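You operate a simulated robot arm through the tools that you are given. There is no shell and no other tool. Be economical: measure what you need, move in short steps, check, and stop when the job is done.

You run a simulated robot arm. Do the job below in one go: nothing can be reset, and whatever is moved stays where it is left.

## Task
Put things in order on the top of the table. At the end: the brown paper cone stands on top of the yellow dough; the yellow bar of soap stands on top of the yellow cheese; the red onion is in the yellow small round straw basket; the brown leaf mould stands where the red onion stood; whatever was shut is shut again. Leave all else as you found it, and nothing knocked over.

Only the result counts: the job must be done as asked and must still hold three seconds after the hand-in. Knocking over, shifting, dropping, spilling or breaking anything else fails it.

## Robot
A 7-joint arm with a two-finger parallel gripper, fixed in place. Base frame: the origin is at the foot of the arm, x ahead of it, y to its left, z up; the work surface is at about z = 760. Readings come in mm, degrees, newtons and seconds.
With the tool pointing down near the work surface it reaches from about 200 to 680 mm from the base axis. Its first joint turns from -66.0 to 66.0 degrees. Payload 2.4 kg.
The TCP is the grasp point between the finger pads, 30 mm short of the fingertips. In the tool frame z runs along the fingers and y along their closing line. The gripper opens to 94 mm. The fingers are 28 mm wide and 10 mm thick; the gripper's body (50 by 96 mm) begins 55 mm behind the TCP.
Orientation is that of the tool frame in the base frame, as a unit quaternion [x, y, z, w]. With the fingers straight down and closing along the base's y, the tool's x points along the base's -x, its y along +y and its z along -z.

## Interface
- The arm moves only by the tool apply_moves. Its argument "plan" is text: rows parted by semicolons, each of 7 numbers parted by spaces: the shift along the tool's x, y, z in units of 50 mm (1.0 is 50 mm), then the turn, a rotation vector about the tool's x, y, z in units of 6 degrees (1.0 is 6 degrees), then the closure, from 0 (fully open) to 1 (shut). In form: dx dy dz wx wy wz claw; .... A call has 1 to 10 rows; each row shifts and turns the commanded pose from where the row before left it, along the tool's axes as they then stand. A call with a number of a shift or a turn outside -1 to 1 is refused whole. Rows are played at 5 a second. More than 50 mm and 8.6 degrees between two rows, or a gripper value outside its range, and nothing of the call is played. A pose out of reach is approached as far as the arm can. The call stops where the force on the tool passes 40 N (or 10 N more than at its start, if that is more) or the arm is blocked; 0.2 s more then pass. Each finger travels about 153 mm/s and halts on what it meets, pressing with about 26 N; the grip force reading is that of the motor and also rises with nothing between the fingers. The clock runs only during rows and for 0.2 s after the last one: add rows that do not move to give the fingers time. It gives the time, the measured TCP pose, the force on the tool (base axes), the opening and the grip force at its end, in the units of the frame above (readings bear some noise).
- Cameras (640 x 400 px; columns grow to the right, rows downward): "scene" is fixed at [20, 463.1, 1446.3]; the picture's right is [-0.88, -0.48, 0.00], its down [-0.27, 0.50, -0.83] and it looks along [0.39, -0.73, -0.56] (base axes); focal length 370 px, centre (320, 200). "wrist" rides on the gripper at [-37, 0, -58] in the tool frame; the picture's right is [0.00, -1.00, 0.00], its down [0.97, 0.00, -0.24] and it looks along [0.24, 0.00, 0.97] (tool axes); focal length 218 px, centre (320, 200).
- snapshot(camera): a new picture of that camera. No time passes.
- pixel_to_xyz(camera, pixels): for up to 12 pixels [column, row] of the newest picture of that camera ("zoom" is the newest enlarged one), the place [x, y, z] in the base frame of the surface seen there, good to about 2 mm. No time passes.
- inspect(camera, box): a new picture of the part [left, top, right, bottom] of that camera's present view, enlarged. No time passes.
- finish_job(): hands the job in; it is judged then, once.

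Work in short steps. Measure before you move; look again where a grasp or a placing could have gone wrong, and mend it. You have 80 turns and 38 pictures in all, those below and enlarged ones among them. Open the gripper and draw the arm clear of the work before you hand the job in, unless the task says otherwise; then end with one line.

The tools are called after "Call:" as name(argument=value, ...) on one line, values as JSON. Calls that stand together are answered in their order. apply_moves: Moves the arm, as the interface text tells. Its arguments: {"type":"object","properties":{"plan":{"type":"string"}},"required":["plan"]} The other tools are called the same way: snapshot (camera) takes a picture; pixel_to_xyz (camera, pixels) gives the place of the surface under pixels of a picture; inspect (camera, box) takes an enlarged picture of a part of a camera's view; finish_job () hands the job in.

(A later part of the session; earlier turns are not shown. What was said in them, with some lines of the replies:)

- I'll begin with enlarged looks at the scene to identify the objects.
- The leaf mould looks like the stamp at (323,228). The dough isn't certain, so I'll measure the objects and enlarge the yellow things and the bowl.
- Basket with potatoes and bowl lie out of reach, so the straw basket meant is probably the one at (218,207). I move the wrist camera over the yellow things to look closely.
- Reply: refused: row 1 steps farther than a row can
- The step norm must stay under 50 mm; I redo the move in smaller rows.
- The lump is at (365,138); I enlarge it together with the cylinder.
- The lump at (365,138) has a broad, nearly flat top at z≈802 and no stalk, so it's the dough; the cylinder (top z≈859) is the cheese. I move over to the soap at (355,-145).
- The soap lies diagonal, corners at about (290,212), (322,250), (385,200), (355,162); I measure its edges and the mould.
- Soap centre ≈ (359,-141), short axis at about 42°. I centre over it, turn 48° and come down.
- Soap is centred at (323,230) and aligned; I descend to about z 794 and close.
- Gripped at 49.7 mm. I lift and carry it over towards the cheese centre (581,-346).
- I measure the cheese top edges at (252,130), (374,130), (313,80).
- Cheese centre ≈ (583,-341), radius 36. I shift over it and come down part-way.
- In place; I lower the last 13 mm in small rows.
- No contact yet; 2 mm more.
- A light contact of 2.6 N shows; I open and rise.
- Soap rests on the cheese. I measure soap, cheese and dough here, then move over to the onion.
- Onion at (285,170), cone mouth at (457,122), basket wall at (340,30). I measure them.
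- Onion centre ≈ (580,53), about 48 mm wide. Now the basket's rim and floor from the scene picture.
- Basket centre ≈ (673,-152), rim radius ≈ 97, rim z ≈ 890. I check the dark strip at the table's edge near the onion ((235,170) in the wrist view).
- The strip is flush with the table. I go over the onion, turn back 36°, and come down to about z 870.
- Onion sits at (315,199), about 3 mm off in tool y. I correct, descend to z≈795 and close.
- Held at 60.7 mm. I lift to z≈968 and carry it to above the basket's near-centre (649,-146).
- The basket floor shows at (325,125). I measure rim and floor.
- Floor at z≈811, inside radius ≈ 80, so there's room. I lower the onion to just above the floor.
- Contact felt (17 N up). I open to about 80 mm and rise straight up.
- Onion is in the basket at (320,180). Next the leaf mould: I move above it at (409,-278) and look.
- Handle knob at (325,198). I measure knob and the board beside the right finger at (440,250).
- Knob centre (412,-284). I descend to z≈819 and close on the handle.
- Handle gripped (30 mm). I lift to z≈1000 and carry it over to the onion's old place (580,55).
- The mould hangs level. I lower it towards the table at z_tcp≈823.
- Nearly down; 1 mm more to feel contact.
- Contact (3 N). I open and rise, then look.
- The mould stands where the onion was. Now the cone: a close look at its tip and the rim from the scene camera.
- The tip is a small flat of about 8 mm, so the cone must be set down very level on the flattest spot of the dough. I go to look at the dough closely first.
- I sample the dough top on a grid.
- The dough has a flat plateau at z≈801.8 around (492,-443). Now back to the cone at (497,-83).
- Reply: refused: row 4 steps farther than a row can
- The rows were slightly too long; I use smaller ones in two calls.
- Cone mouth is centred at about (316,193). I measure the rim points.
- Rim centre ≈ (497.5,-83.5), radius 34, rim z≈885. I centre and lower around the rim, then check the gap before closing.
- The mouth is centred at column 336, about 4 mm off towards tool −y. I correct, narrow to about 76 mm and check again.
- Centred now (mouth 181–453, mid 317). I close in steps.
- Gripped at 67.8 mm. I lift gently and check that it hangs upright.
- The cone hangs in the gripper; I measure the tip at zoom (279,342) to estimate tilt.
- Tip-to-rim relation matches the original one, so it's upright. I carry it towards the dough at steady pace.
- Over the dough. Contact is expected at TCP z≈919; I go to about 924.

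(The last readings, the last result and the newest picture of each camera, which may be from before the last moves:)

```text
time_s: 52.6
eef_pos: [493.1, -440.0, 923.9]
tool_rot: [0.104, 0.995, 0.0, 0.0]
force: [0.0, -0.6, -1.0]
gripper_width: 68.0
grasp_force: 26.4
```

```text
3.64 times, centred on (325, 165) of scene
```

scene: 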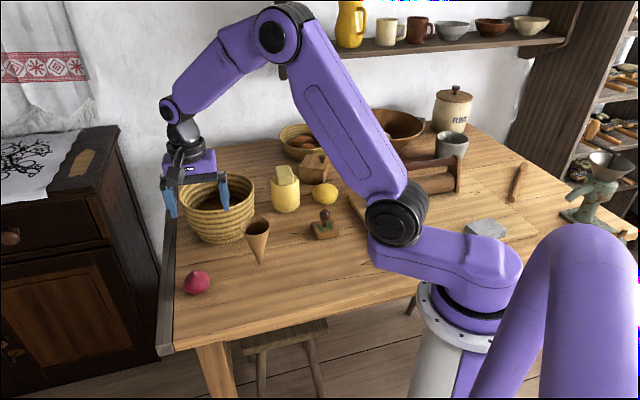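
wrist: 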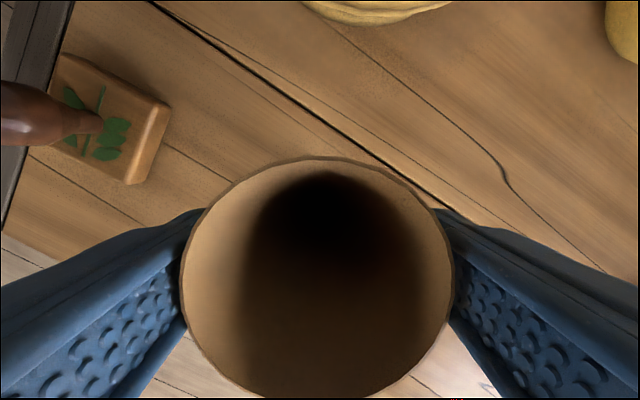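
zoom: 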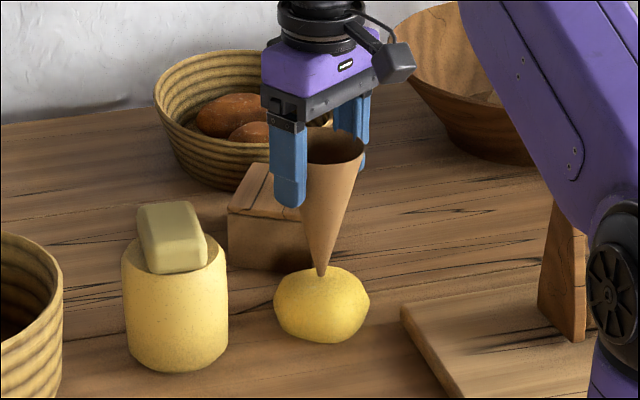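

The tip is just above the dough's centre (zoom (321,275)). I lower in 1–2 mm steps.

Call:
apply_moves(plan="0 0 0.04 0 0 0 1;0 0 0.03 0 0 0 1;0 0 0 0 0 0 1")

```text
time_s: 53.4
eef_pos: [493.9, -440.6, 921.1]
tool_rot: [0.104, 0.995, 0.001, 0.0]
force: [-0.4, 0.2, -0.8]
gripper_width: 68.0
grasp_force: 25.9
```

Call:
apply_moves(plan="0 0 0.02 0 0 0 1;0 0 0.015 0 0 0 1;0 0 0 0 0 0 1")

```text
time_s: 54.2
eef_pos: [495.8, -441.3, 919.1]
tool_rot: [0.104, 0.995, -0.001, 0.0]
force: [0.5, 0.7, 0.5]
gripper_width: 67.9
grasp_force: 25.9
```

Call:
apply_moves(plan="0 0 0.015 0 0 0 1;0 0 0 0 0 0 1;0 0 0 0 0 0 1")

```text
time_s: 55.0
eef_pos: [494.2, -441.2, 919.4]
tool_rot: [0.105, 0.994, 0.0, -0.001]
force: [-1.0, 0.5, 1.5]
gripper_width: 68.2
grasp_force: 26.3
```

Call:
apply_moves(plan="0 0 0.014 0 0 0 1;0 0 0 0 0 0 1;0 0 0 0 0 0 1")

```text
time_s: 55.8
eef_pos: [494.1, -440.4, 919.5]
tool_rot: [0.105, 0.994, 0.0, 0.001]
force: [0.0, -0.1, 5.0]
gripper_width: 67.7
grasp_force: 26.0
```

Contact at 5 N. I release slowly to only about 71 mm, so the fingers still guard the rim, and look.

Call:
apply_moves(plan="0 0 -0.006 0 0 0 0.3;0 0 0 0 0 0 0.27;0 0 0 0 0 0 0.255;0 0 0 0 0 0 0.24;0 0 0 0 0 0 0.24;0 0 0 0 0 0 0.24;0 0 0 0 0 0 0.24")

Call:
inspect(camera="scene", box=[285, 130, 365, 205])

```text
time_s: 57.4
eef_pos: [493.5, -440.8, 918.3]
tool_rot: [0.104, 0.995, 0.0, 0.0]
force: [-0.9, -0.6, -0.4]
gripper_width: 71.2
grasp_force: 0.0
```

```text
5.33 times, centred on (325, 168) of scene
```

zoom: 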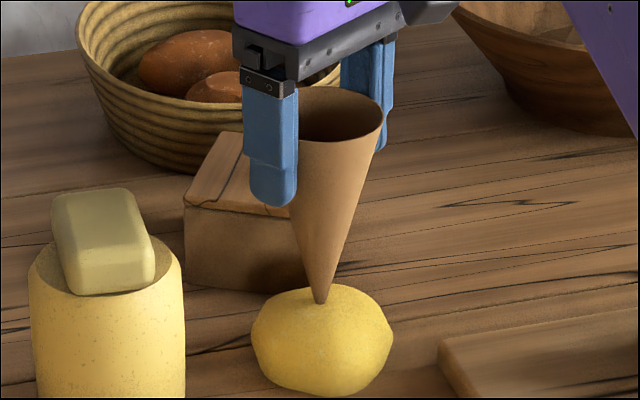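

It stands free with fingers off the rim. I open fully and rise straight up slowly.

Call:
apply_moves(plan="0 0 0 0 0 0 0.18;0 0 0 0 0 0 0.1;0 0 0 0 0 0 0.05;0 0 -0.3 0 0 0 0.05;0 0 -0.5 0 0 0 0.05;0 0 -0.7 0 0 0 0.05;0 0 -0.9 0 0 0 0.05;0 0 -0.9 0 0 0 0;0 0 0 0 0 0 0")

Call:
snapshot(camera="scene")

```text
time_s: 59.4
eef_pos: [494.7, -441.6, 1083.7]
tool_rot: [0.104, 0.995, -0.001, -0.001]
force: [-0.7, 0.1, -0.7]
gripper_width: 93.5
grasp_force: 0.1
```

```text
2 pictures are left
```

scene: 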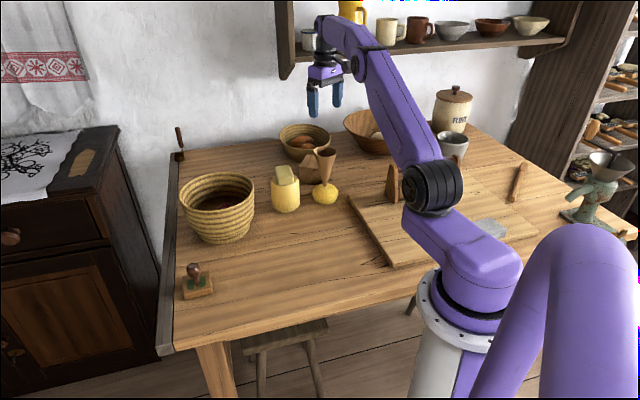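

Everything stands. I draw the arm away to the side and wait a little.

Call:
apply_moves(plan="0 0 -0.6 0 0 0 0;0.3 0.6 -0.3 0 0 0 0;0.3 0.6 -0.3 0 0 0 0;0.3 0.6 0 0 0 0 0;0.3 0.6 0 0 0 0 0;0 0 0 0 0 0 0;0 0 0 0 0 0 0;0 0 0 0 0 0 0;0 0 0 0 0 0 0;0 0 0 0 0 0 0")

Call:
inspect(camera="scene", box=[165, 120, 365, 310])

```text
time_s: 61.6
eef_pos: [459.6, -312.2, 1143.1]
tool_rot: [0.104, 0.995, 0.0, 0.001]
force: [0.6, 0.3, -0.8]
gripper_width: 94.2
grasp_force: 0.0
```

```text
2.11 times, centred on (265, 215) of scene
```

zoom: 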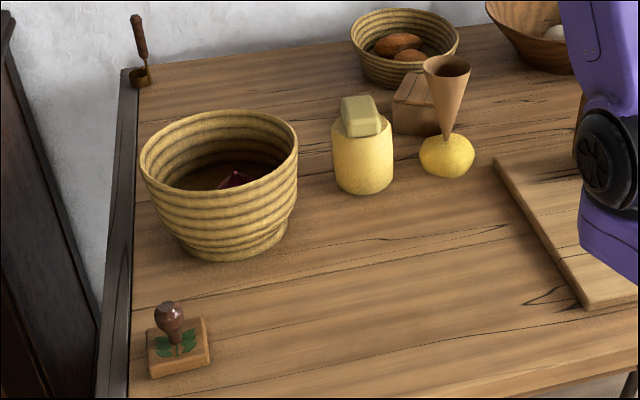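

The picture shows every goal met and stable, with the gripper open and clear. I hand the job in.

Call:
finish_job()

```text
The job is handed in.
```

The job is handed in. In the last picture the paper cone stands on the dough, the soap is on the cheese, the onion is in the nearer straw basket (the only one in reach), and the leaf mould is where the onion stood; the lidded box was never opened.
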